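You operate a simulated robot arm through the tools that you are given. There is no shell and no other tool.

Carry out the task below with a simulated two-armed robot. There is one attempt and no reset: what you move stays moved.

## Task
Pour the amber band mould to its lower line and lay in the purple sprig with the tongs.
Fine: pour from the blue label cup; cup and tongs go back; the other moulds stay empty.
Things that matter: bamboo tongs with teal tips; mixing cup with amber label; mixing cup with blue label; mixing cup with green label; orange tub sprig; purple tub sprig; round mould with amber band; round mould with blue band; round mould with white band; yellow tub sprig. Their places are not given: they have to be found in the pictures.

Only the result counts: the job must be done as asked and must still hold three seconds after the hand-in. Knocking over, shifting, dropping, spilling or breaking anything else fails it.

## Robot
Two 7-joint arms with two-finger parallel grippers on one trunk that stands fixed in place. Base frame: the origin is at the foot of the trunk, x ahead of it, y to its left, z up; the work surface is at about z = 740. Lengths are in mm, angles in degrees, forces in N, time in s.
The left shoulder is at [71, 156, 1105], the right one opposite. Each reaches about 1231 mm from its shoulder. Payload 3.91 kg a hand.
The TCP of each hand is the grasp point between the finger pads, 30 mm short of the fingertips. In the tool frame z runs along the fingers and y along their closing line. Largest opening 110 mm; finger width 20, thickness 10; the body of the gripper, 48 by 112 mm, starts 55 mm behind the TCP.
Orientation is that of the tool frame in the base frame, as a unit quaternion [w, x, y, z]. With the fingers straight down and closing along the base's y, the tool's x points along the base's -x, its y along +y and its z along -z.

## Interface
- The arms move only by the tool arm_command. It takes "left_motion", "right_motion" or both (then of equal length, played together; a hand with none holds still); each is a list of rows, each a list of 7 numbers: the shift along the base's x, y, z in units of 40 mm (1.0 is 40 mm), then the turn, a rotation vector about the base's x, y, z in units of 4 degrees (1.0 is 4 degrees), then the opening in per cent of the stroke, from 0 (shut) to 100 (fully open). In form: [[tx, ty, tz, wx, wy, wz, grip], ...]. A call has 1 to 20 rows; each row shifts and turns the commanded pose from where the row before left it. A call with a number of a shift or a turn outside -1 to 1 is refused whole. A row lasts 0.2 s, in which the tool goes at most 50 mm and 8.6 degrees; a call with a longer step from one row to the next is refused whole, and so is a gripper value outside its range. A pose out of reach is approached as far as the arm can. The call stops where the force on the tool passes 40 N (or 10 N more than at its start, if that is more) or the arm is blocked; 0.2 s more then pass. The fingers move at their own pace (about 108 mm/s each) and stop on an object; they squeeze with about 36 N. The grip force told is the motor's: it shows also when the fingers shut on nothing. Time passes only in rows, and 0.2 s behind the last, so rows that do not move let the fingers close. It gives the time, the measured TCP pose, the force on the tool (base axes), the opening and the grip force at its end, in the units of the frame above (readings bear some noise), with the torque about the TCP (base axes, N m) and any sound that the robot's microphone picked up.
- Cameras (640 x 400 px; columns grow to the right, rows downward): "scene" is now at [132.8, 32.4, 1330.8]; the picture's right is [0.37, -0.93, 0.00], its down [-0.53, -0.21, -0.82] and it looks along [0.76, 0.30, -0.57] (base axes); focal length 344 px, centre (320, 200). "left" rides on the left gripper at [72, -17, -103] in its tool frame; the picture's right is [0.23, 0.97, 0.00], its down [-0.76, 0.18, -0.62] and it looks along [-0.61, 0.14, 0.78] (tool axes); focal length 222 px, centre (320, 200). "right" rides on the right gripper at [72, 17, -104] in its tool frame; the picture's right is [-0.23, 0.97, 0.00], its down [-0.76, -0.18, -0.62] and it looks along [-0.61, -0.14, 0.78] (tool axes); focal length 222 px, centre (320, 200).
- grab_frame(camera): a new picture of that camera. No time passes.
- lift_body(by): slides the trunk up (or, below 0, down) by that many mm; the arms and the scene camera ride with it, the base frame stays. It gives what a move gives, with no picture.
- aim_head(pan, tilt): turns the head with the scene camera to pan (to the left, within 86 degrees either way) and tilt (down, from -29 to 69), counted from straight ahead of the robot. It gives what a move gives.
- measure_at(camera, pixels): for up to 12 pixels [column, row] of the newest picture of that camera ("zoom" is the newest enlarged one), the place [x, y, z] in the base frame of the surface seen there, good to about 2 mm. No time passes.
- enlarge(camera, box): a new picture of the part [left, top, right, bottom] of that camera's present view, enlarged. No time passes.
- job_done(): hands the job in; it is judged then, once.

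Open the grippers and draw the arms clear of the work before you hand the job in, unless the task says otherwise.

The tools are called after "Call:" as a command line: name --argument value ..., lists and objects as JSON in quotes. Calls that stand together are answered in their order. arm_command: Moves the arms, as the interface text tells. Its arguments: {"type":"object","properties":{"left_motion":{"type":"array","items":{"type":"array","items":{"type":"number"}}},"right_motion":{"type":"array","items":{"type":"array","items":{"type":"number"}}}},"required":[]} The other tools are called the same way: lift_body (by) moves the trunk up or down; aim_head (pan, tilt) turns the head that bears the scene camera; grab_frame (camera) takes a picture; measure_at (camera, pixels) gives the place of the surface under pixels of a picture; enlarge (camera, box) takes an enlarged picture of a part of a camera's view; job_done () hands the job in.

At the start:

```text
clock: 0.0
left_tcp_pos: [484.9, 577.0, 1024.3]
left_tool_rot: [0.0, 0.0, 1.0, 0.0]
left_ft_force: [-0.7, 0.3, 0.2]
left_ft_torque: [0.01, 0.0, 0.01]
left_grip_width: 109.9
left_finger_force: 0.0
right_tcp_pos: [879.7, 115.4, 1105.7]
right_tool_rot: [-0.001, 0.0, 1.0, -0.001]
right_ft_force: [0.4, 0.2, 0.2]
right_ft_torque: [-0.01, 0.02, -0.04]
right_grip_width: 110.2
right_finger_force: 0.1
trunk travel left (down, up): [-550.0, 390.0]
head pan, tilt (commanded): [21.7, 35.1]
```

scene: 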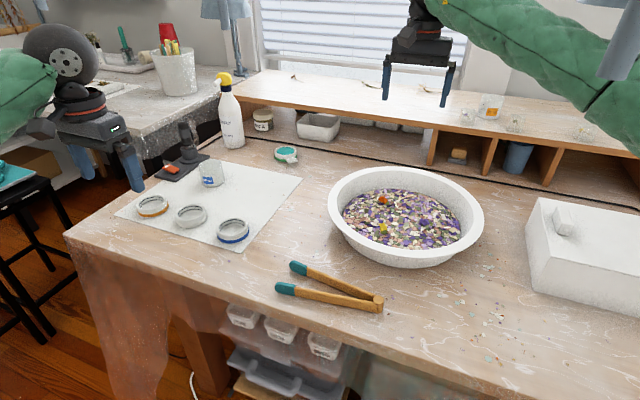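
right: 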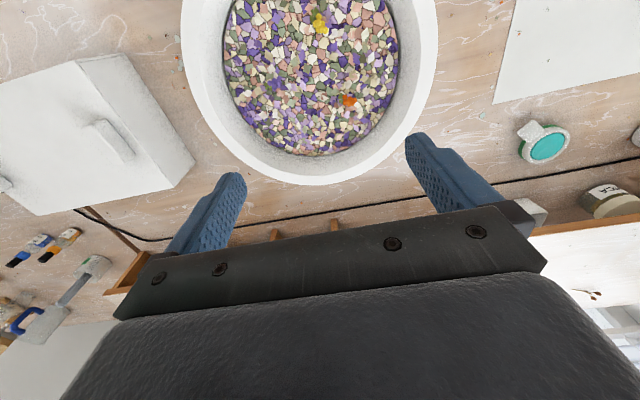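
left: 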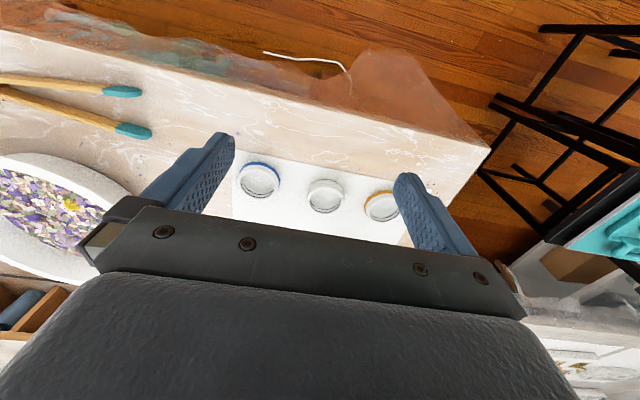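

The scene shows three moulds on a white sheet near (150,205), (190,215), (233,231), a cup at (212,172), tongs at (335,290) and a tub of dried petals at (405,215). I'll enlarge those areas to see the details.

Call:
enlarge --camera "scene" --box '[110, 120, 310, 260]'

Call:
enlarge --camera "scene" --box '[320, 160, 490, 270]'

Call:
enlarge --camera "scene" --box '[420, 80, 640, 200]'

```text
2.86 times, centred on (210, 190) of scene
```

zoom: 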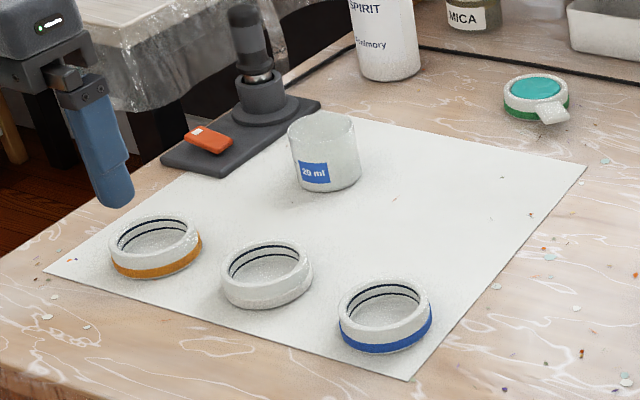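

```text
3.64 times, centred on (405, 215) of scene
```

zoom: 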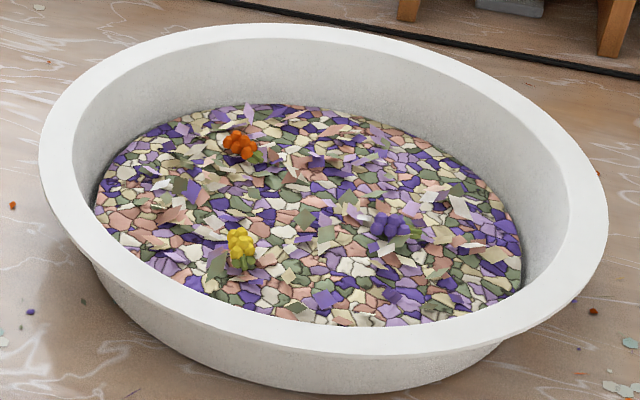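

```text
2.91 times, centred on (530, 140) of scene
```

zoom: 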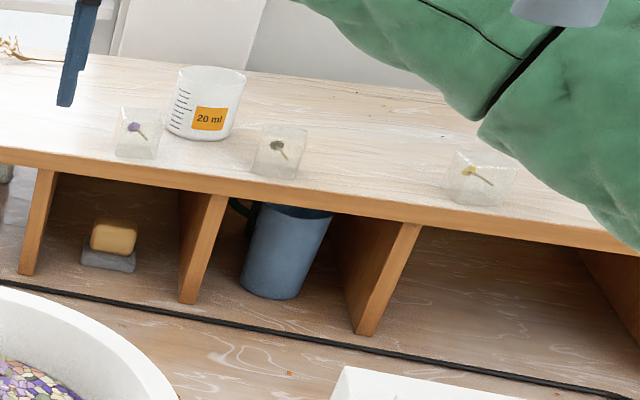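

The purple sprig is at zoom (388,225), about (424,222) in the scene; the blue label cup is at (212,172). I'll look closer at the cup, the moulds and the tongs, one at a time, with measurements.

Call:
enlarge --camera "scene" --box '[190, 145, 240, 195]'

Call:
measure_at --camera "scene" --pixels '[[212, 165], [200, 163], [223, 163], [211, 183], [150, 205], [190, 215], [233, 231], [280, 290], [378, 303], [297, 268], [424, 222], [383, 199]]'

Call:
enlarge --camera "scene" --box '[265, 250, 395, 325]'

```text
8.00 times, centred on (215, 170) of scene
```

zoom: 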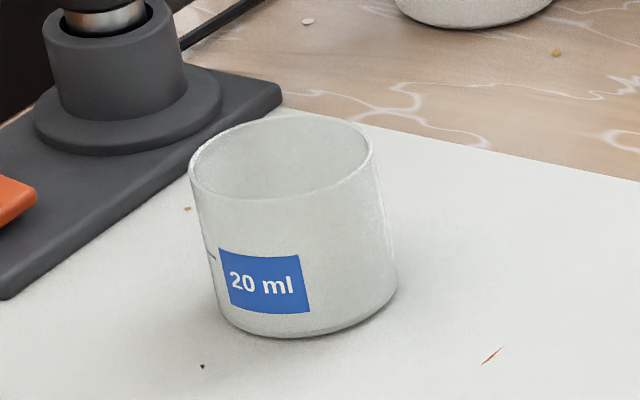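

```text
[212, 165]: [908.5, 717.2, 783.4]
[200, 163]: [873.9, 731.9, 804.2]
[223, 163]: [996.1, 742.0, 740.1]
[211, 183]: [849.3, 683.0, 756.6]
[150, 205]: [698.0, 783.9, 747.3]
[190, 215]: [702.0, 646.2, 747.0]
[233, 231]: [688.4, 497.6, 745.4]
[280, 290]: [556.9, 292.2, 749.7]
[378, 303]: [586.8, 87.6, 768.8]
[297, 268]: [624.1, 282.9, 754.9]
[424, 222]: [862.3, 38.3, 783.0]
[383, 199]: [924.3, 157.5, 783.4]
```

```text
4.92 times, centred on (330, 288) of scene
```

zoom: 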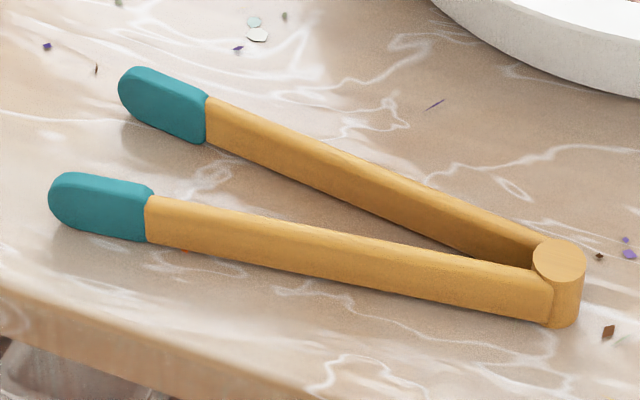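

The tongs are a hinged V with the teal tips at (280,289) and (297,268) and the hinge at (378,303). I'll measure the cup rim and body on a fresh enlargement.

Call:
enlarge --camera "scene" --box '[190, 145, 240, 195]'

Call:
measure_at --camera "zoom" --pixels '[[191, 172], [373, 158], [280, 119], [300, 198], [240, 190], [250, 130], [300, 328], [225, 318], [390, 300], [280, 170], [300, 150], [265, 285]]'

Call:
enlarge --camera "scene" --box '[125, 185, 175, 225]'

Call:
measure_at --camera "zoom" --pixels '[[320, 100], [320, 200], [200, 180], [440, 180], [320, 260], [320, 300], [250, 140], [400, 140], [300, 190], [350, 190], [320, 220], [320, 330]]'

```text
8.00 times, centred on (215, 170) of scene
```

zoom: 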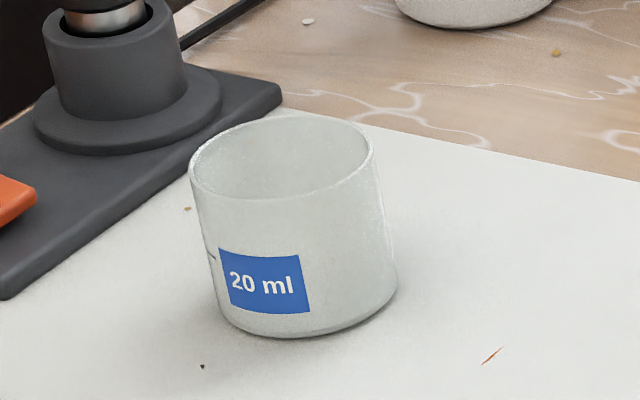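

```text
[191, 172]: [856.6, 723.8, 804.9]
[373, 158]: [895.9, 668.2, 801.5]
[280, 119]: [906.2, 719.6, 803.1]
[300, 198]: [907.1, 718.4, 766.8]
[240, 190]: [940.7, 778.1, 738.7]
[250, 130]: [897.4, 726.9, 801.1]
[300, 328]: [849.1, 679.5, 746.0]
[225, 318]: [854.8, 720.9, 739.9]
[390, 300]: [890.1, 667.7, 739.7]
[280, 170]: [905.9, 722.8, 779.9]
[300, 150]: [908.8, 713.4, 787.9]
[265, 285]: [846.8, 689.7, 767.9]
```

```text
10.00 times, centred on (150, 205) of scene
```

zoom: 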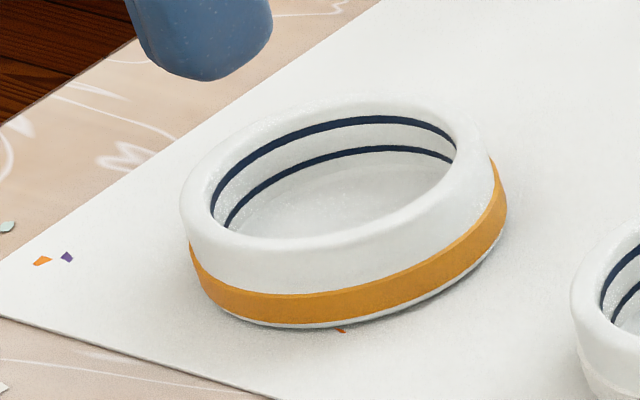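

```text
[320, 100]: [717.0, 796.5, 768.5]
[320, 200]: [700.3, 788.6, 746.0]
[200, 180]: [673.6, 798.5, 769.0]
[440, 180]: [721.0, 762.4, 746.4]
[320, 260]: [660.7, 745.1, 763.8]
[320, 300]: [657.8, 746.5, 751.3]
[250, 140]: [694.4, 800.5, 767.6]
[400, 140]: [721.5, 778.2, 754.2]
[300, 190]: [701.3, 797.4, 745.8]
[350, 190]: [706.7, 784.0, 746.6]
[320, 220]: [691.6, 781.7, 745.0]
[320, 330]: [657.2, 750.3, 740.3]
```

The blue cup's centre is near (877,697), with its rim at z≈804 and a radius of about 33. The amber mould's floor is at z≈746 and its rim at ≈769. I'll move the left hand up and over so its wrist camera can see into the cup.

Call:
arm_command --left_motion '[[0.8, 0.25, -0.1, 0, 0, 0, 100], [0.8, 0.25, -0.1, 0, 0, 0, 100], [0.8, 0.25, -0.1, 0, 0, 0, 100], [0.8, 0.25, -0.1, 0, 0, 0, 100], [0.8, 0.25, -0.1, 0, 0, 0, 100], [0.8, 0.25, -0.1, 0, 0, 0, 100], [0.8, 0.25, -0.1, 0, 0, 0, 100]]'

Call:
grab_frame --camera "left"

Call:
grab_frame --camera "scene"

```text
clock: 1.6
left_tcp_pos: [713.2, 647.4, 996.3]
left_tool_rot: [0.0, -0.001, 1.0, 0.0]
left_ft_force: [0.7, 0.3, 0.6]
left_ft_torque: [0.01, 0.03, 0.0]
left_grip_width: 110.0
left_finger_force: 0.0
right_tcp_pos: [880.4, 116.3, 1104.1]
right_tool_rot: [0.0, 0.0, 1.0, 0.0]
right_ft_force: [-0.2, -1.0, 0.0]
right_ft_torque: [-0.02, 0.0, 0.0]
right_grip_width: 110.0
right_finger_force: 0.2
trunk travel left (down, up): [-550.0, 390.0]
head pan, tilt (commanded): [21.7, 35.1]
```

```text
taken
```

left: 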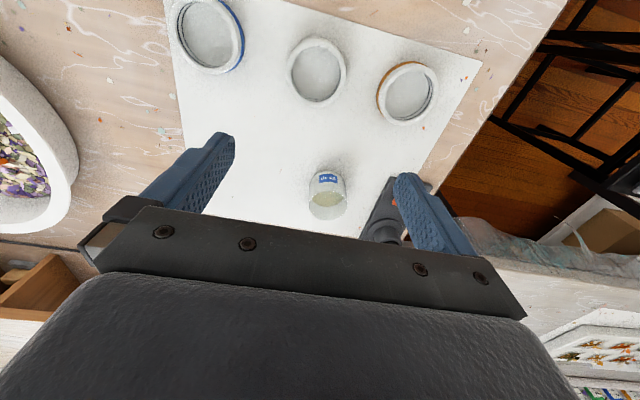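

```text
taken
```

scene: 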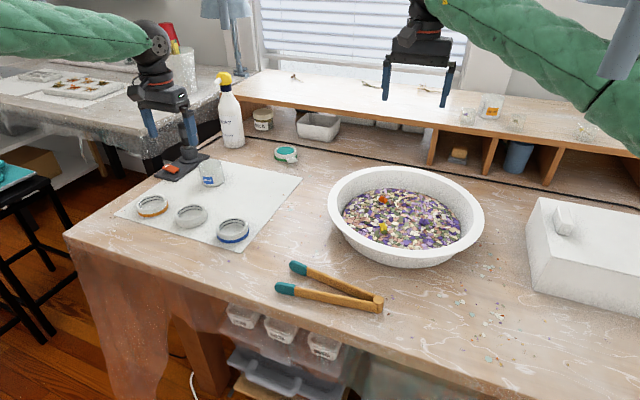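

The wrist picture shows the blue cup at about (327,195) from above, with the moulds behind it. I'll enlarge the cup to see its contents.

Call:
enlarge --camera "left" --box '[295, 160, 360, 230]'

Call:
measure_at --camera "zoom" --pixels '[[320, 170], [320, 290], [320, 250], [320, 340], [220, 250], [430, 250], [320, 220], [320, 310], [400, 300], [240, 300], [320, 130], [320, 360]]'

Call:
enlarge --camera "left" --box '[360, 50, 450, 130]'

```text
5.71 times, centred on (328, 195) of left
```

zoom: 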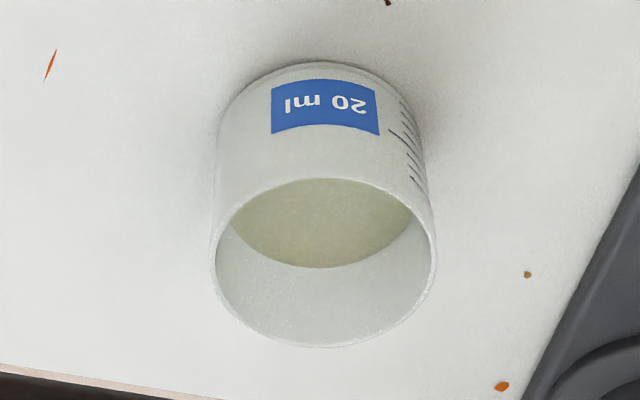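

```text
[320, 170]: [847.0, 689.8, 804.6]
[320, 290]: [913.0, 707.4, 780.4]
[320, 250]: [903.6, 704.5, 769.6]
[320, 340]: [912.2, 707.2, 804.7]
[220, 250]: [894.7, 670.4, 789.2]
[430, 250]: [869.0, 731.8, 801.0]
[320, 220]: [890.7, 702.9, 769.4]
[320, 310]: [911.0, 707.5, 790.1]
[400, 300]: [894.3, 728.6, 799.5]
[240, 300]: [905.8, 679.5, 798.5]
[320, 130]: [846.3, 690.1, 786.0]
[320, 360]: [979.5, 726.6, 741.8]
```

```text
5.00 times, centred on (405, 90) of left
```

zoom: 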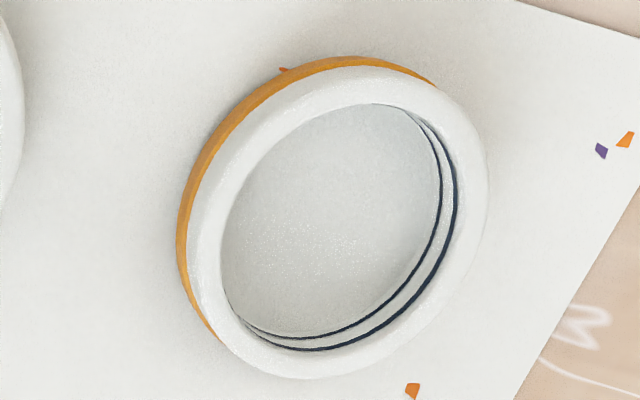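

The liquid in the blue cup sits at z≈769.5, so it is roughly 27 mm deep. That is far more than the mould needs, so I must pour a controlled part. I'll measure the amber mould's lines, floor and rim in the current zoom.

Call:
measure_at --camera "zoom" --pixels '[[330, 220], [456, 200], [441, 200], [475, 200], [205, 200], [340, 85], [340, 365], [300, 337], [320, 349], [420, 300], [420, 260], [265, 330]]'

Call:
aim_head --pan 45 --tilt 35

Call:
grab_frame --camera "scene"

```text
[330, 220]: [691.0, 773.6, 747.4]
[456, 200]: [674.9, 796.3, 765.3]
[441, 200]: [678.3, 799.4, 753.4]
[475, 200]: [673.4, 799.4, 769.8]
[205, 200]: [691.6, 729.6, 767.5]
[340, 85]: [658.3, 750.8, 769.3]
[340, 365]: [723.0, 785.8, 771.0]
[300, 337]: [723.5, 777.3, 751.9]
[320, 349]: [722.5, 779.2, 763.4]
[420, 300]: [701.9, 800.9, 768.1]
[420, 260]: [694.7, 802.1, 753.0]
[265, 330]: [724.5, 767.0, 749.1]
```

```text
clock: 2.5
left_tcp_pos: [711.1, 646.7, 998.8]
left_tool_rot: [-0.001, 0.0, 1.0, -0.001]
left_ft_force: [-0.1, -0.2, 0.5]
left_ft_torque: [-0.02, -0.02, 0.0]
left_grip_width: 110.0
left_finger_force: 0.0
right_tcp_pos: [879.2, 115.1, 1106.9]
right_tool_rot: [0.0, 0.0, 1.0, -0.001]
right_ft_force: [-1.0, 0.4, 0.7]
right_ft_torque: [-0.03, 0.01, 0.0]
right_grip_width: 110.0
right_finger_force: 0.1
trunk travel left (down, up): [-550.0, 390.0]
head pan, tilt (commanded): [45.0, 35.0]
```

```text
taken
```

scene: 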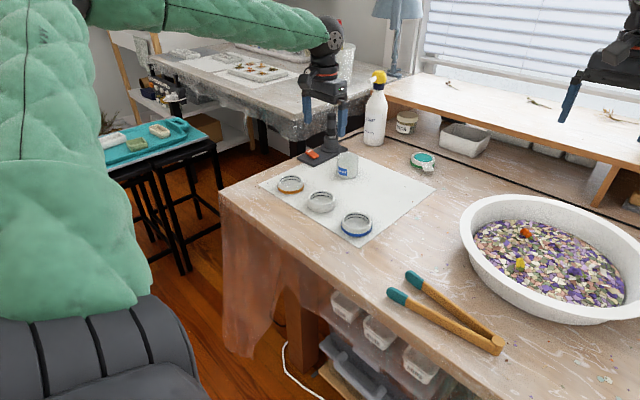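

From the measurements the amber mould is centred at about (693,771) with an inner radius of about 31. Its floor is at z≈746.5, the lower line at ≈753 and the upper line at ≈765, so it needs about 20 ml. I'll check clearance around the cup, with the grey plate at (322,158).

Call:
enlarge --camera "scene" --box '[260, 120, 440, 240]'

Call:
measure_at --camera "scene" --pixels '[[346, 151], [335, 148], [320, 164], [299, 155], [330, 125], [290, 183], [321, 201], [357, 224], [347, 178], [423, 160], [375, 110], [311, 154]]'

```text
3.33 times, centred on (350, 180) of scene
```

zoom: 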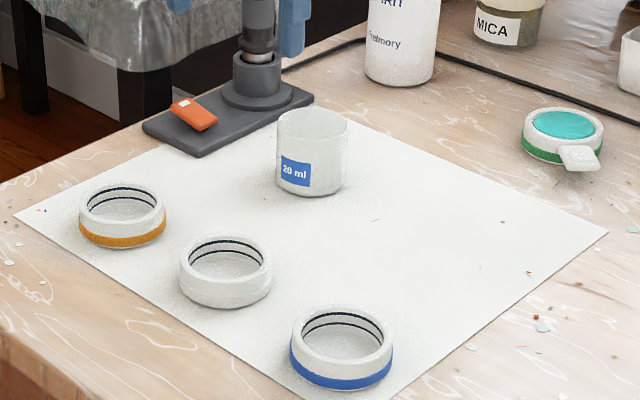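

```text
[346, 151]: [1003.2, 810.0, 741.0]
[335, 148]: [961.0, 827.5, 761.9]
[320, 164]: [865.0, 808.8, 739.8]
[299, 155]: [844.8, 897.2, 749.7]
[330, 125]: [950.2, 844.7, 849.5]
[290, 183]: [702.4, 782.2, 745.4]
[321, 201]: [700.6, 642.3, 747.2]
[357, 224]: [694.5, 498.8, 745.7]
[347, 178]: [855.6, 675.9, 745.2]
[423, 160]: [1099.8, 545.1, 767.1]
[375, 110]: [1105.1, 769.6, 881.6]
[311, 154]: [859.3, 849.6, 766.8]
```

The grey plate starts at y≈808 and the open fingers only reach y≈763, so there is clearance. I'll move the left hand above the cup at about (879,697.5,880) and check the alignment.

Call:
arm_command --left_motion '[[0.696, 0.21, -0.48, 0, 0, 0, 100], [0.696, 0.21, -0.48, 0, 0, 0, 100], [0.696, 0.21, -0.48, 0, 0, 0, 100], [0.696, 0.21, -0.48, 0, 0, 0, 100], [0.696, 0.21, -0.48, 0, 0, 0, 100], [0.696, 0.21, -0.48, 0, 0, 0, 100], [0, 0, 0, 0, 0, 0, 100]]'

Call:
grab_frame --camera "left"

Call:
grab_frame --camera "scene"

```text
clock: 4.1
left_tcp_pos: [874.7, 696.9, 882.9]
left_tool_rot: [0.0, 0.0, 1.0, 0.0]
left_ft_force: [0.7, 0.3, 0.2]
left_ft_torque: [0.01, -0.06, 0.01]
left_grip_width: 110.1
left_finger_force: 0.1
right_tcp_pos: [878.7, 115.4, 1107.1]
right_tool_rot: [-0.001, 0.0, 1.0, 0.001]
right_ft_force: [-0.6, -0.2, 1.2]
right_ft_torque: [-0.02, 0.0, 0.0]
right_grip_width: 110.1
right_finger_force: 0.1
trunk travel left (down, up): [-550.0, 390.0]
head pan, tilt (commanded): [45.0, 35.0]
```

```text
taken
```

left: 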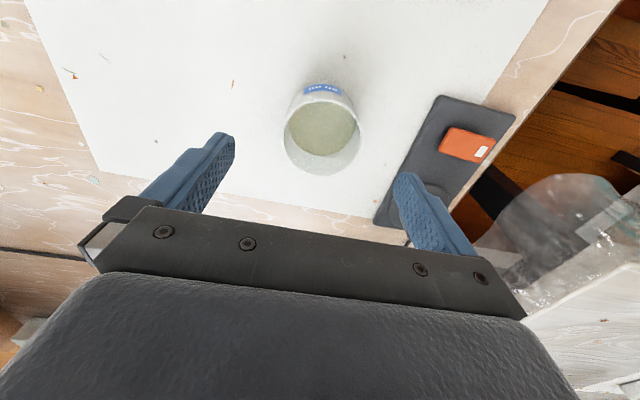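

```text
taken
```

scene: 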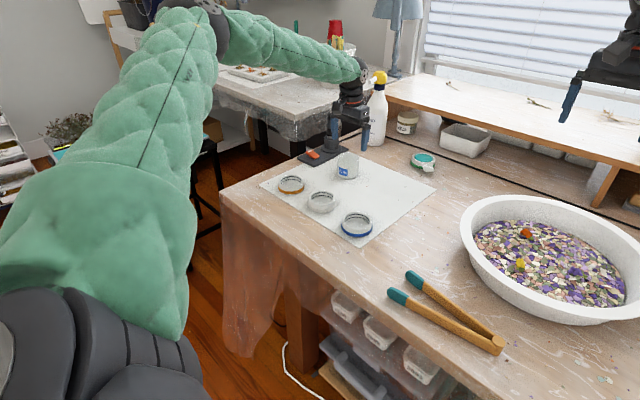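

The cup is now seen from above at (322,130). I'll measure its rim to get an exact centre.

Call:
enlarge --camera "left" --box '[270, 75, 375, 185]'

Call:
measure_at --camera "left" --pixels '[[323, 95], [323, 173], [286, 130], [361, 130], [320, 128], [320, 145], [330, 115], [300, 135], [345, 135], [320, 165]]'

```text
3.64 times, centred on (322, 130) of left
```

zoom: 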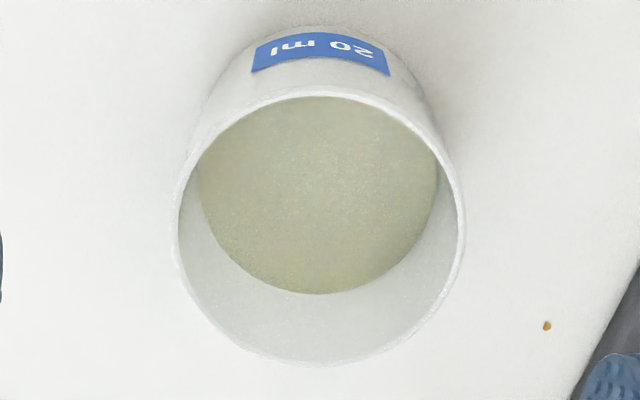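

```text
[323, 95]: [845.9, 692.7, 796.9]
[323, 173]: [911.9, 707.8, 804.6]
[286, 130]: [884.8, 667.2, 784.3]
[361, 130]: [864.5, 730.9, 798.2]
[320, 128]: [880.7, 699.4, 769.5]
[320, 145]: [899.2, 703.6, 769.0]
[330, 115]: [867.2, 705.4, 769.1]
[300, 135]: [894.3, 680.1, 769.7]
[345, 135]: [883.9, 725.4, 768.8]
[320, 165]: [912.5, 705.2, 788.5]
```

The cup's centre is about (879.5,698.5), with liquid at z=769.2. I'll shift slightly, descend to TCP z≈782 and then close the fingers.

Call:
arm_command --left_motion '[[0.09, 0.025, -0.5, 0, 0, 0, 100], [0, 0, -0.5, 0, 0, 0, 100], [0, 0, -0.5, 0, 0, 0, 100], [0, 0, -0.5, 0, 0, 0, 100], [0, 0, -0.47, 0, 0, 0, 100], [0, 0, 0, 0, 0, 0, 100]]'

Call:
grab_frame --camera "left"

Call:
enlarge --camera "scene" --box '[260, 80, 440, 200]'

```text
clock: 5.5
left_tcp_pos: [877.1, 700.3, 782.1]
left_tool_rot: [0.0, 0.0, 1.0, -0.001]
left_ft_force: [-0.7, -0.2, 0.8]
left_ft_torque: [0.0, 0.0, 0.02]
left_grip_width: 110.1
left_finger_force: 0.0
right_tcp_pos: [879.3, 117.8, 1107.1]
right_tool_rot: [0.0, 0.0, 1.0, 0.0]
right_ft_force: [0.3, 0.4, 0.6]
right_ft_torque: [-0.01, -0.04, -0.01]
right_grip_width: 110.0
right_finger_force: 0.2
trunk travel left (down, up): [-550.0, 390.0]
head pan, tilt (commanded): [45.0, 35.0]
```

```text
taken
```

left: 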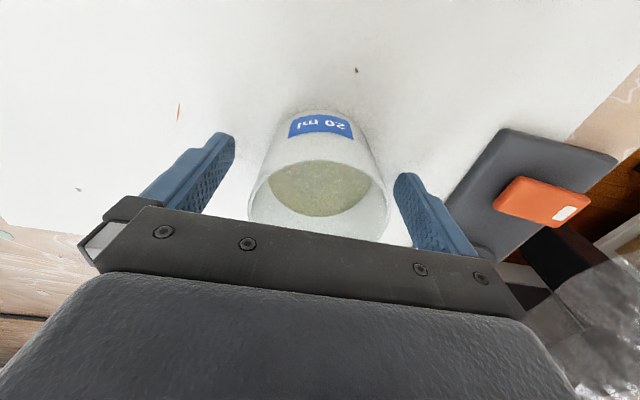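

```text
3.33 times, centred on (350, 140) of scene
```

zoom: 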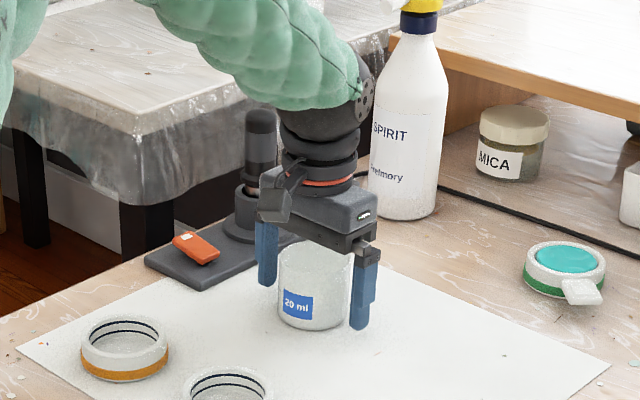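

The cup sits centred between the fingers, so I'll close gently onto its roughly 67 mm diameter.

Call:
arm_command --left_motion '[[0, 0, 0, 0, 0, 0, 66], [0, 0, 0, 0, 0, 0, 62], [0, 0, 0, 0, 0, 0, 58], [0, 0, 0, 0, 0, 0, 55], [0, 0, 0, 0, 0, 0, 55]]'

Call:
grab_frame --camera "left"

```text
clock: 6.7
left_tcp_pos: [878.7, 699.1, 781.2]
left_tool_rot: [-0.001, 0.0, 1.0, 0.0]
left_ft_force: [-0.1, -1.2, -0.1]
left_ft_torque: [-0.03, -0.02, 0.0]
left_grip_width: 69.1
left_finger_force: 26.1
right_tcp_pos: [879.7, 114.5, 1105.7]
right_tool_rot: [0.0, 0.0, 1.0, 0.0]
right_ft_force: [0.6, 0.4, 0.9]
right_ft_torque: [-0.03, 0.01, 0.03]
right_grip_width: 109.9
right_finger_force: 0.3
trunk travel left (down, up): [-550.0, 390.0]
head pan, tilt (commanded): [45.0, 35.0]
```

```text
taken
```

left: 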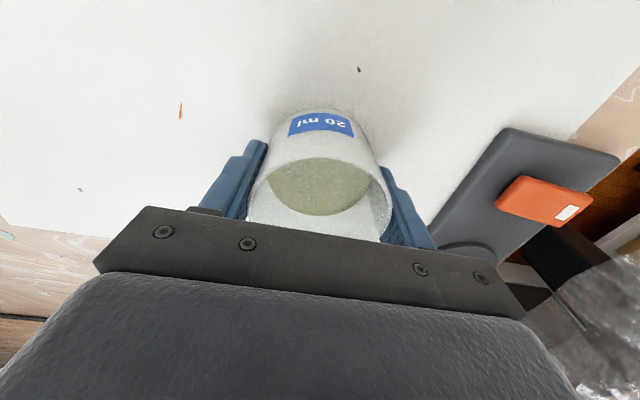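

The grip holds at 69 mm. I'll tighten a little and lift the cup straight up, then check it.

Call:
arm_command --left_motion '[[0, 0, 0, 0, 0, 0, 48], [0, 0, 0, 0, 0, 0, 48], [0, 0, 0.2, 0, 0, 0, 48], [0, 0, 0.4, 0, 0, 0, 48], [0, 0, 0.6, 0, 0, 0, 48], [0, 0, 0.6, 0, 0, 0, 48], [0, 0, 0.4, 0, 0, 0, 48], [0, 0, 0, 0, 0, 0, 48]]'

Call:
grab_frame --camera "left"

Call:
enlarge --camera "scene" --box '[260, 80, 440, 200]'

```text
clock: 8.5
left_tcp_pos: [878.4, 700.1, 870.9]
left_tool_rot: [0.0, 0.0, 1.0, 0.0]
left_ft_force: [0.1, -0.2, -1.9]
left_ft_torque: [-0.01, 0.04, -0.02]
left_grip_width: 69.2
left_finger_force: 26.0
right_tcp_pos: [879.9, 116.6, 1104.7]
right_tool_rot: [-0.001, -0.001, 1.0, 0.0]
right_ft_force: [0.7, 0.6, 0.2]
right_ft_torque: [0.0, 0.03, -0.02]
right_grip_width: 110.1
right_finger_force: 0.0
trunk travel left (down, up): [-550.0, 390.0]
head pan, tilt (commanded): [45.0, 35.0]
```

```text
taken
```

left: 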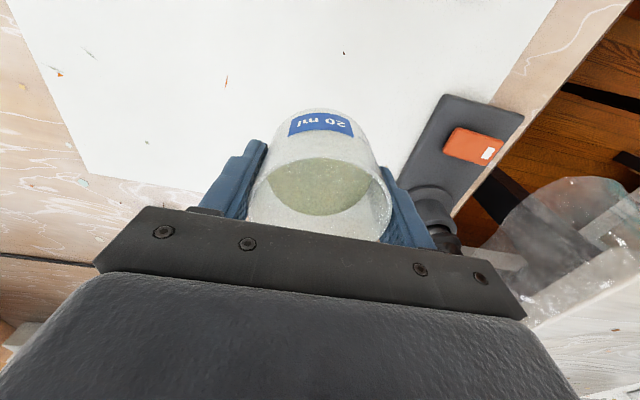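

```text
3.33 times, centred on (350, 140) of scene
```

zoom: 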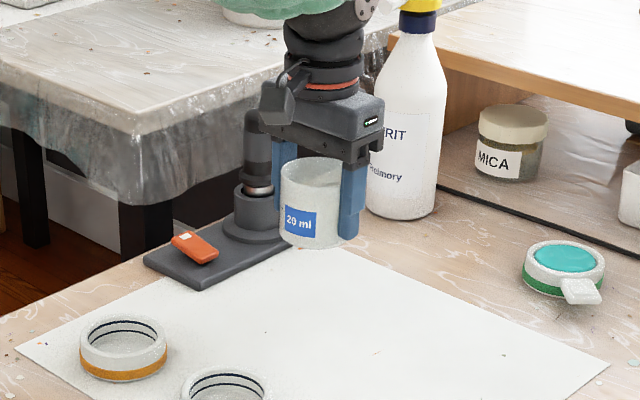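

The cup is lifted cleanly. I'll carry it upright towards the amber mould to TCP (740,771,870), then tilt it 36° towards the robot, which is still below the roughly 48° where pouring should start.

Call:
arm_command --left_motion '[[-0.4, 0.2, 0, 0, 0, 0, 48], [-0.7, 0.365, 0, 0, 0, 0, 48], [-0.7, 0.365, 0, 0, 0, 0, 48], [-0.7, 0.365, 0, 0, 0, 0, 48], [-0.6, 0.32, 0, 0, 0, 0, 48], [-0.385, 0.2, 0, 0, 0, 0, 48], [0, 0, 0, 0, 0, 0, 48]]'

Call:
arm_command --left_motion '[[0, 0, 0, 0, -0.5, 0, 48], [0, 0, 0, 0, -0.75, 0, 48], [0, 0, 0, 0, -0.75, 0, 48], [0, 0, 0, 0, -0.75, 0, 48], [0, 0, 0, 0, -0.75, 0, 48], [0, 0, 0, 0, -0.75, 0, 48], [0, 0, 0, 0, -0.75, 0, 48], [0, 0, 0, 0, -0.75, 0, 48], [0, 0, 0, 0, -0.75, 0, 48], [0, 0, 0, 0, -0.75, 0, 48], [0, 0, 0, 0, -0.75, 0, 48], [0, 0, 0, 0, -0.5, 0, 48], [0, 0, 0, 0, -0.5, 0, 48], [0, 0, 0, 0, 0, 0, 48]]'

Call:
grab_frame --camera "left"

Call:
grab_frame --camera "scene"

```text
clock: 10.1
left_tcp_pos: [738.1, 768.9, 869.4]
left_tool_rot: [-0.001, 0.0, 1.0, 0.0]
left_ft_force: [-0.4, 0.1, -1.4]
left_ft_torque: [-0.03, 0.02, 0.02]
left_grip_width: 69.1
left_finger_force: 25.9
right_tcp_pos: [879.2, 115.4, 1105.2]
right_tool_rot: [-0.001, 0.0, 1.0, 0.001]
right_ft_force: [0.2, -0.4, 0.5]
right_ft_torque: [-0.02, 0.02, 0.0]
right_grip_width: 109.6
right_finger_force: 0.1
trunk travel left (down, up): [-550.0, 390.0]
head pan, tilt (commanded): [45.0, 35.0]
```

```text
clock: 13.1
left_tcp_pos: [741.1, 772.3, 869.9]
left_tool_rot: [0.309, 0.0, 0.951, 0.0]
left_ft_force: [0.1, 0.2, -0.8]
left_ft_torque: [0.01, 0.04, 0.0]
left_grip_width: 69.0
left_finger_force: 25.8
right_tcp_pos: [880.0, 115.2, 1105.7]
right_tool_rot: [0.0, 0.0, 1.0, 0.001]
right_ft_force: [-0.2, -0.1, 0.0]
right_ft_torque: [-0.02, 0.01, -0.01]
right_grip_width: 110.3
right_finger_force: 0.0
trunk travel left (down, up): [-550.0, 390.0]
head pan, tilt (commanded): [45.0, 35.0]
```

```text
taken
```

left: 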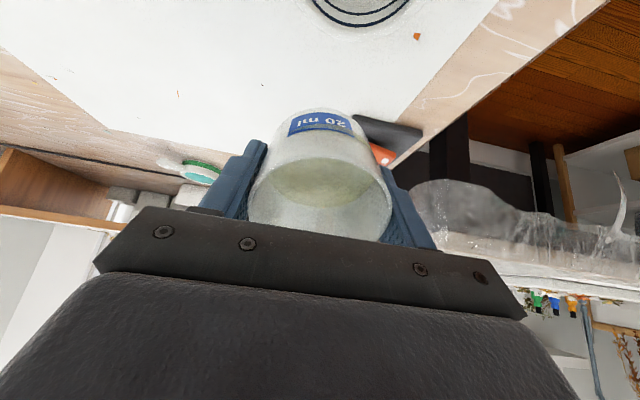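

```text
taken
```

scene: 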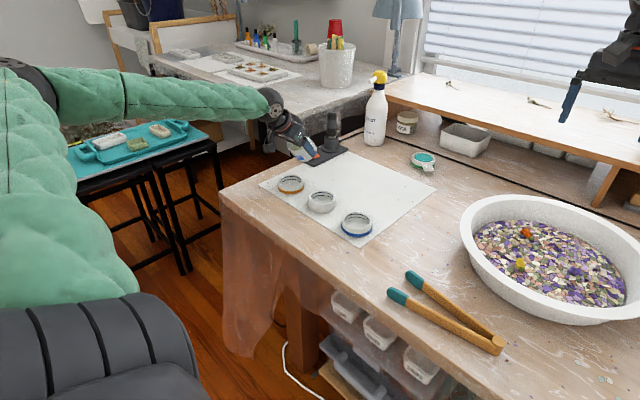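

The cup is at 36° tilt with nothing poured. I'll lower 38 mm and tilt to 46°, then check the mould from the scene camera.

Call:
arm_command --left_motion '[[0, 0, -0.4, 0, -0.4, 0, 48], [0, 0, -0.35, 0, -0.5, 0, 48], [0, 0, -0.2, 0, -0.5, 0, 48], [0, 0, 0, 0, -0.5, 0, 48], [0, 0, 0, 0, -0.4, 0, 48], [0, 0, 0, 0, -0.2, 0, 48], [0, 0, 0, 0, 0, 0, 48]]'

Call:
enlarge --camera "scene" --box '[260, 135, 340, 195]'

Call:
grab_frame --camera "left"

```text
clock: 14.7
left_tcp_pos: [742.2, 770.8, 832.7]
left_tool_rot: [0.391, 0.0, 0.921, 0.0]
left_ft_force: [0.2, 0.0, -1.6]
left_ft_torque: [0.01, 0.01, 0.01]
left_grip_width: 69.0
left_finger_force: 26.4
right_tcp_pos: [879.6, 116.9, 1106.1]
right_tool_rot: [0.0, 0.0, 1.0, -0.001]
right_ft_force: [0.4, -0.3, 0.4]
right_ft_torque: [0.03, -0.01, -0.02]
right_grip_width: 110.3
right_finger_force: 0.0
trunk travel left (down, up): [-550.0, 390.0]
head pan, tilt (commanded): [45.0, 35.0]
```

```text
6.67 times, centred on (300, 165) of scene
```

zoom: 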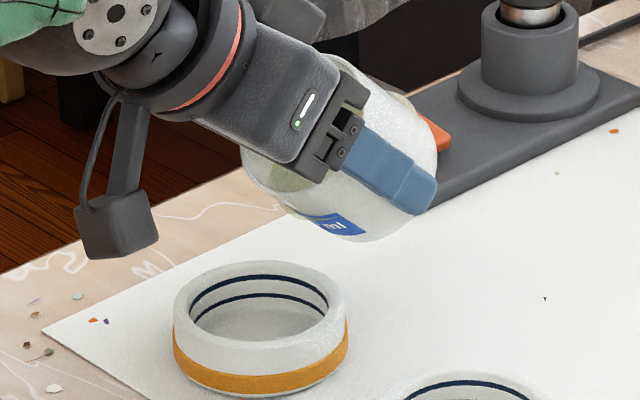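

```text
taken
```

left: 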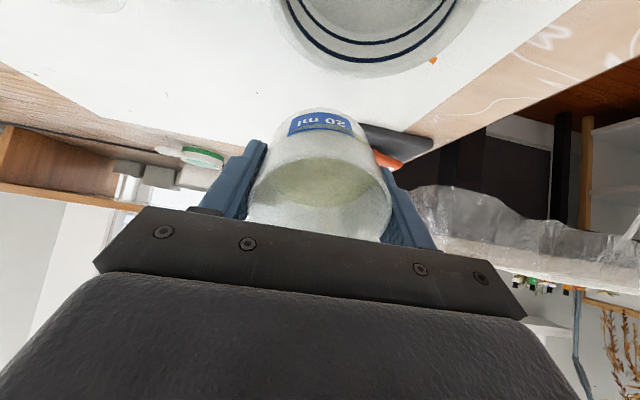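

The tilt is 46° with the lip above the mould and no stream yet. I'll measure the lip's position relative to the mould.

Call:
enlarge --camera "left" --box '[230, 90, 410, 250]'

Call:
measure_at --camera "left" --pixels '[[321, 160], [321, 170], [321, 180], [321, 195], [290, 178], [355, 178], [321, 215], [265, 185], [380, 185], [370, 20], [380, 62], [340, 10]]'

Call:
measure_at --camera "scene" --pixels '[[298, 163], [303, 167], [299, 159], [300, 180]]'

```text
2.50 times, centred on (320, 170) of left
```

zoom: 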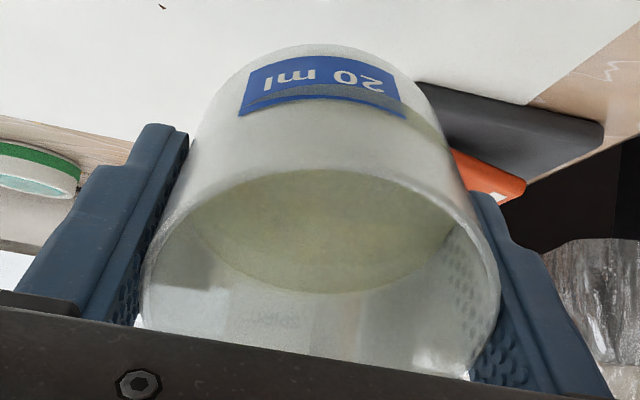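

```text
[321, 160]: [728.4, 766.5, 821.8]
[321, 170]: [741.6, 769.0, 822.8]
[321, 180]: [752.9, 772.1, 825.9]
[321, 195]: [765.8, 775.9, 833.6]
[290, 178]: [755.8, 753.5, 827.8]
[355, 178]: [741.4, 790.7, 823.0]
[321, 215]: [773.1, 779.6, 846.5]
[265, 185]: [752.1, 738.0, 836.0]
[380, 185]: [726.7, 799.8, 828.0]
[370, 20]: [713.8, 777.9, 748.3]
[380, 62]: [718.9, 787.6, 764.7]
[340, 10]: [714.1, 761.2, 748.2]
```

```text
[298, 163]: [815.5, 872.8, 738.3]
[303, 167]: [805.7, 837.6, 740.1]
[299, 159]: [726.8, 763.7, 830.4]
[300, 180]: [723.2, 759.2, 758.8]
```

The liquid surface looks curved and not yet level, running from z≈822 near the lip to ≈834 further back. The resin seems viscous and lagging, so I'll hold still for 2 s and measure again.

Call:
arm_command --left_motion '[[0, 0, 0, 0, 0, 0, 48], [0, 0, 0, 0, 0, 0, 48], [0, 0, 0, 0, 0, 0, 48], [0, 0, 0, 0, 0, 0, 48], [0, 0, 0, 0, 0, 0, 48], [0, 0, 0, 0, 0, 0, 48], [0, 0, 0, 0, 0, 0, 48], [0, 0, 0, 0, 0, 0, 48], [0, 0, 0, 0, 0, 0, 48], [0, 0, 0, 0, 0, 0, 48]]'

Call:
enlarge --camera "left" --box '[230, 90, 410, 250]'

Call:
grab_frame --camera "left"

Call:
measure_at --camera "left" --pixels '[[330, 157], [330, 160], [330, 165], [330, 170], [330, 175], [330, 180], [330, 185], [330, 190], [330, 195], [330, 200], [330, 205], [330, 210]]'

```text
clock: 16.9
left_tcp_pos: [740.4, 770.7, 833.6]
left_tool_rot: [0.391, 0.0, 0.921, 0.0]
left_ft_force: [0.1, 0.5, -2.1]
left_ft_torque: [0.02, 0.04, 0.02]
left_grip_width: 69.2
left_finger_force: 25.7
right_tcp_pos: [879.5, 115.2, 1105.7]
right_tool_rot: [0.0, 0.0, 1.0, 0.0]
right_ft_force: [0.5, -0.7, -0.3]
right_ft_torque: [0.02, 0.01, -0.02]
right_grip_width: 109.9
right_finger_force: 0.0
trunk travel left (down, up): [-550.0, 390.0]
head pan, tilt (commanded): [45.0, 35.0]
```

```text
2.50 times, centred on (320, 170) of left
```

zoom: 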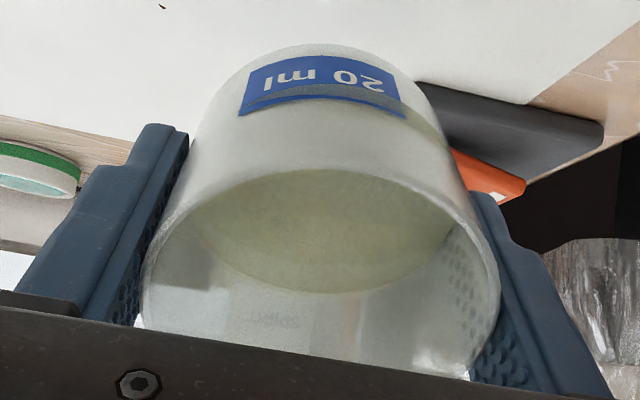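

```text
taken
```

left: 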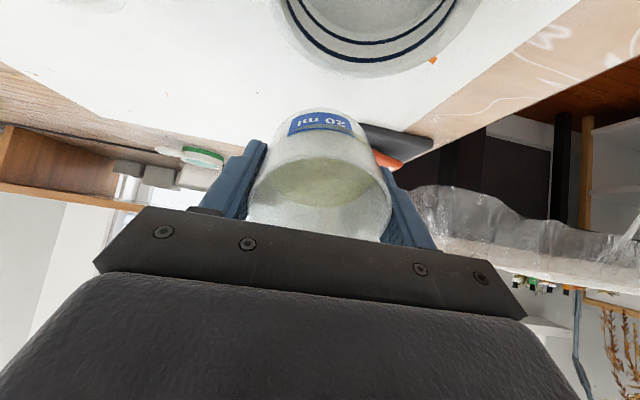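

```text
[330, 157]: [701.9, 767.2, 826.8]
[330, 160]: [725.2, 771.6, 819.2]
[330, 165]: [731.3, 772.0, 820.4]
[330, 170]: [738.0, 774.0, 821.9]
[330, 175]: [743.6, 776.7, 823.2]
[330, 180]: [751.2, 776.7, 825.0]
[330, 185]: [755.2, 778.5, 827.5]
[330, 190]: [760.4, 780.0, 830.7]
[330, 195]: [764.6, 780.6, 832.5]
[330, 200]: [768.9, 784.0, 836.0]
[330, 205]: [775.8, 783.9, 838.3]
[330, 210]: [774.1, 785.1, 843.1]
```

The view is unchanged, so the liquid is static with the lip at about (702,767,827) over the mould. I'll tilt in 2° steps with waits and check for flow.

Call:
arm_command --left_motion '[[0, 0, 0, 0, -0.25, 0, 48], [0, 0, 0, 0, -0.25, 0, 48], [0, 0, 0, 0, 0, 0, 48], [0, 0, 0, 0, 0, 0, 48], [0, 0, 0, 0, 0, 0, 48], [0, 0, 0, 0, 0, 0, 48]]'

Call:
enlarge --camera "scene" --box '[260, 145, 330, 200]'

Call:
enlarge --camera "left" --box '[230, 0, 470, 230]'

```text
clock: 18.3
left_tcp_pos: [738.7, 771.0, 831.8]
left_tool_rot: [0.406, -0.001, 0.914, 0.0]
left_ft_force: [0.3, -0.5, -0.7]
left_ft_torque: [0.01, 0.01, 0.02]
left_grip_width: 69.1
left_finger_force: 25.8
right_tcp_pos: [879.4, 117.7, 1105.2]
right_tool_rot: [0.0, 0.0, 1.0, 0.0]
right_ft_force: [-0.5, 0.4, -0.4]
right_ft_torque: [-0.01, 0.0, 0.01]
right_grip_width: 110.0
right_finger_force: 0.1
trunk travel left (down, up): [-550.0, 390.0]
head pan, tilt (commanded): [45.0, 35.0]
```

```text
7.27 times, centred on (295, 172) of scene
```

zoom: 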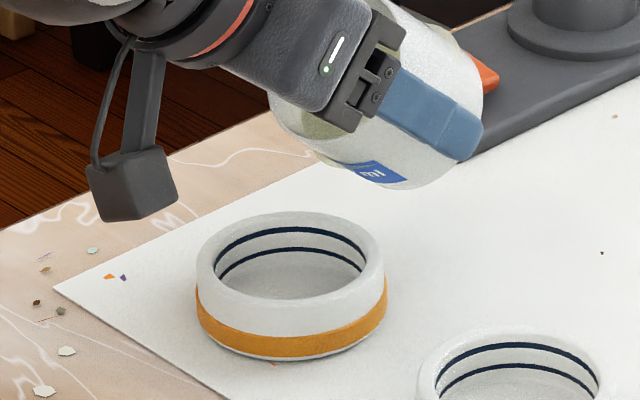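

```text
1.74 times, centred on (350, 115) of left
```

zoom: 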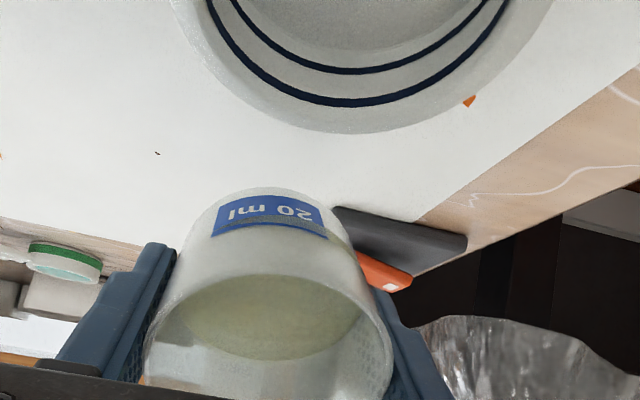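

There is no flow at 48°. I'll go on to 50° and wait.

Call:
arm_command --left_motion '[[0, 0, 0, 0, -0.25, 0, 48], [0, 0, 0, 0, -0.25, 0, 48], [0, 0, 0, 0, 0, 0, 48], [0, 0, 0, 0, 0, 0, 48], [0, 0, 0, 0, 0, 0, 48], [0, 0, 0, 0, 0, 0, 48]]'

Call:
enlarge --camera "scene" --box '[260, 145, 330, 200]'

Call:
enlarge --camera "left" --box '[230, 0, 470, 230]'

```text
clock: 19.7
left_tcp_pos: [739.8, 771.4, 833.4]
left_tool_rot: [0.423, 0.0, 0.906, 0.0]
left_ft_force: [-0.7, 0.8, -1.0]
left_ft_torque: [-0.01, -0.01, -0.02]
left_grip_width: 68.9
left_finger_force: 26.3
right_tcp_pos: [878.5, 116.2, 1106.6]
right_tool_rot: [0.0, 0.0, 1.0, 0.001]
right_ft_force: [0.7, -0.2, -0.3]
right_ft_torque: [0.0, -0.02, -0.03]
right_grip_width: 109.8
right_finger_force: 0.1
trunk travel left (down, up): [-550.0, 390.0]
head pan, tilt (commanded): [45.0, 35.0]
```

```text
7.27 times, centred on (295, 172) of scene
```

zoom: 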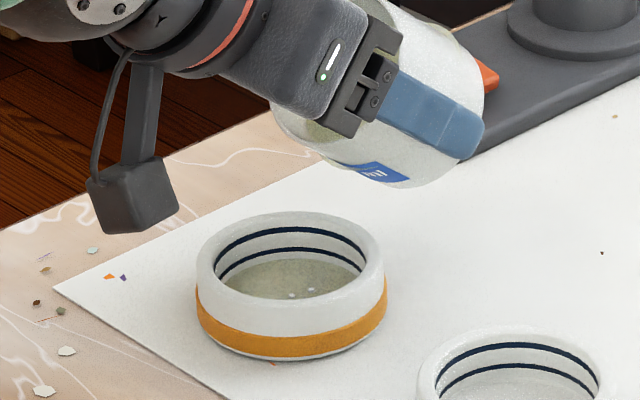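

```text
1.74 times, centred on (350, 115) of left
```

zoom: 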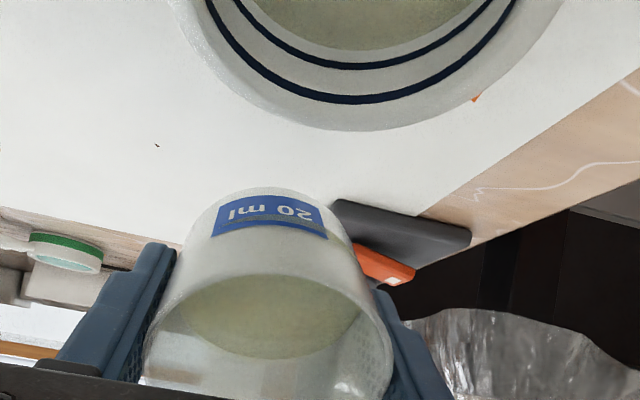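

The mould floor now has a thin layer of greenish resin with small bubbles at about (300,293), and no stream is visible now. I'll hold still for 1 s and see whether it is still flowing.

Call:
arm_command --left_motion '[[0, 0, 0, 0, 0, 0, 48], [0, 0, 0, 0, 0, 0, 48], [0, 0, 0, 0, 0, 0, 48], [0, 0, 0, 0, 0, 0, 48]]'

Call:
enlarge --camera "scene" --box '[275, 168, 305, 193]'

Call:
grab_frame --camera "left"

Call:
measure_at --camera "left" --pixels '[[360, 5], [370, 12], [350, 15], [380, 5], [365, 24], [365, 30], [365, 38]]'

```text
clock: 20.7
left_tcp_pos: [740.0, 772.4, 832.1]
left_tool_rot: [0.423, 0.0, 0.906, 0.0]
left_ft_force: [-0.3, -0.5, -1.1]
left_ft_torque: [0.0, -0.01, 0.0]
left_grip_width: 69.3
left_finger_force: 26.1
right_tcp_pos: [879.3, 117.2, 1103.9]
right_tool_rot: [0.0, -0.001, 1.0, 0.0]
right_ft_force: [0.2, -0.6, 0.4]
right_ft_torque: [0.02, 0.0, -0.03]
right_grip_width: 110.1
right_finger_force: 0.0
trunk travel left (down, up): [-550.0, 390.0]
head pan, tilt (commanded): [45.0, 35.0]
```

```text
16.00 times, centred on (290, 180) of scene
```

zoom: 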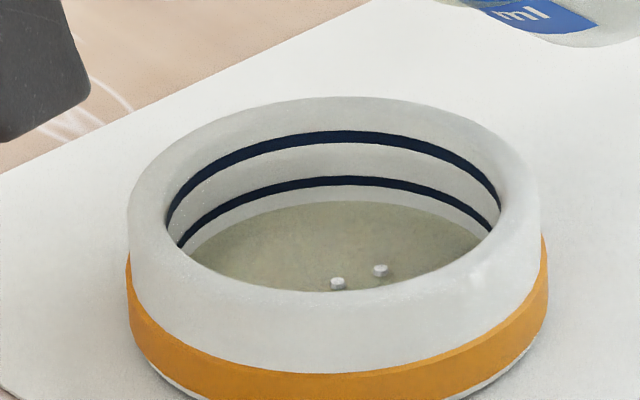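

```text
taken
```

left: 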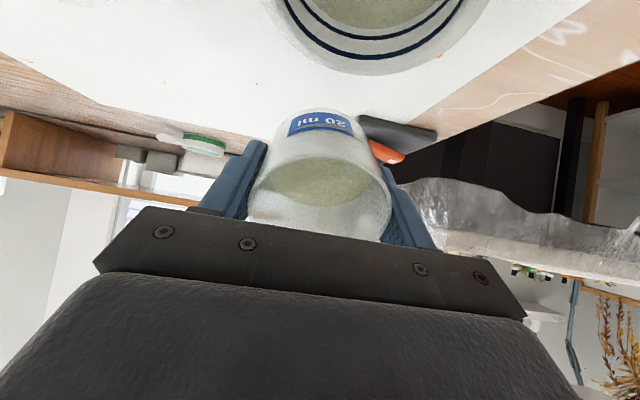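

```text
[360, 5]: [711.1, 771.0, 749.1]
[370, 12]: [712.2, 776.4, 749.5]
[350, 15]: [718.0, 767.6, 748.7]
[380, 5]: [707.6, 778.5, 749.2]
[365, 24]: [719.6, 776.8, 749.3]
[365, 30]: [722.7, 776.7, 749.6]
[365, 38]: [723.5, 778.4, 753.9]
```

The resin level is about z=749.3 and steady, roughly 3.7 mm below the lower line's centre. I expect about 1 mm per degree, so I'll tilt 2° more and wait.

Call:
arm_command --left_motion '[[0, 0, 0, 0, -0.25, 0, 48], [0, 0, 0, 0, -0.25, 0, 48], [0, 0, 0, 0, 0, 0, 48], [0, 0, 0, 0, 0, 0, 48], [0, 0, 0, 0, 0, 0, 48], [0, 0, 0, 0, 0, 0, 48], [0, 0, 0, 0, 0, 0, 48]]'

Call:
enlarge --camera "scene" --box '[275, 168, 305, 193]'

Call:
enlarge --camera "left" --box '[230, 0, 470, 230]'

```text
clock: 22.3
left_tcp_pos: [740.3, 771.1, 832.8]
left_tool_rot: [0.439, 0.0, 0.898, 0.0]
left_ft_force: [0.3, -0.2, -0.4]
left_ft_torque: [0.0, -0.05, -0.01]
left_grip_width: 69.0
left_finger_force: 26.2
right_tcp_pos: [878.8, 116.2, 1105.4]
right_tool_rot: [0.0, 0.0, 1.0, -0.001]
right_ft_force: [0.8, -0.1, 0.0]
right_ft_torque: [-0.03, 0.0, 0.03]
right_grip_width: 110.0
right_finger_force: 0.1
trunk travel left (down, up): [-550.0, 390.0]
head pan, tilt (commanded): [45.0, 35.0]
```

```text
16.00 times, centred on (290, 180) of scene
```

zoom: 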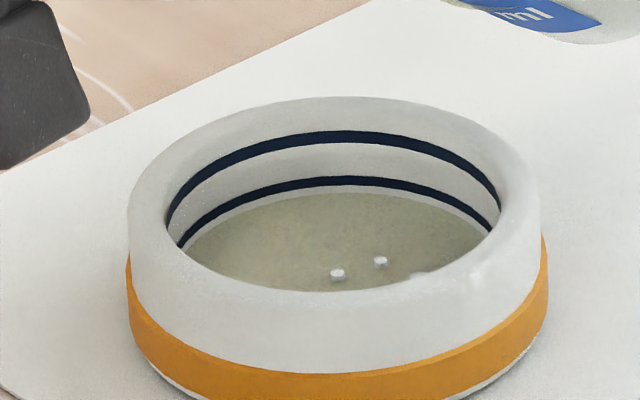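

```text
1.74 times, centred on (350, 115) of left
```

zoom: 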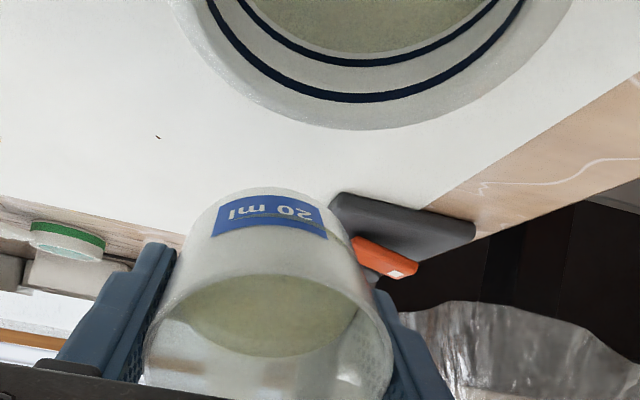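

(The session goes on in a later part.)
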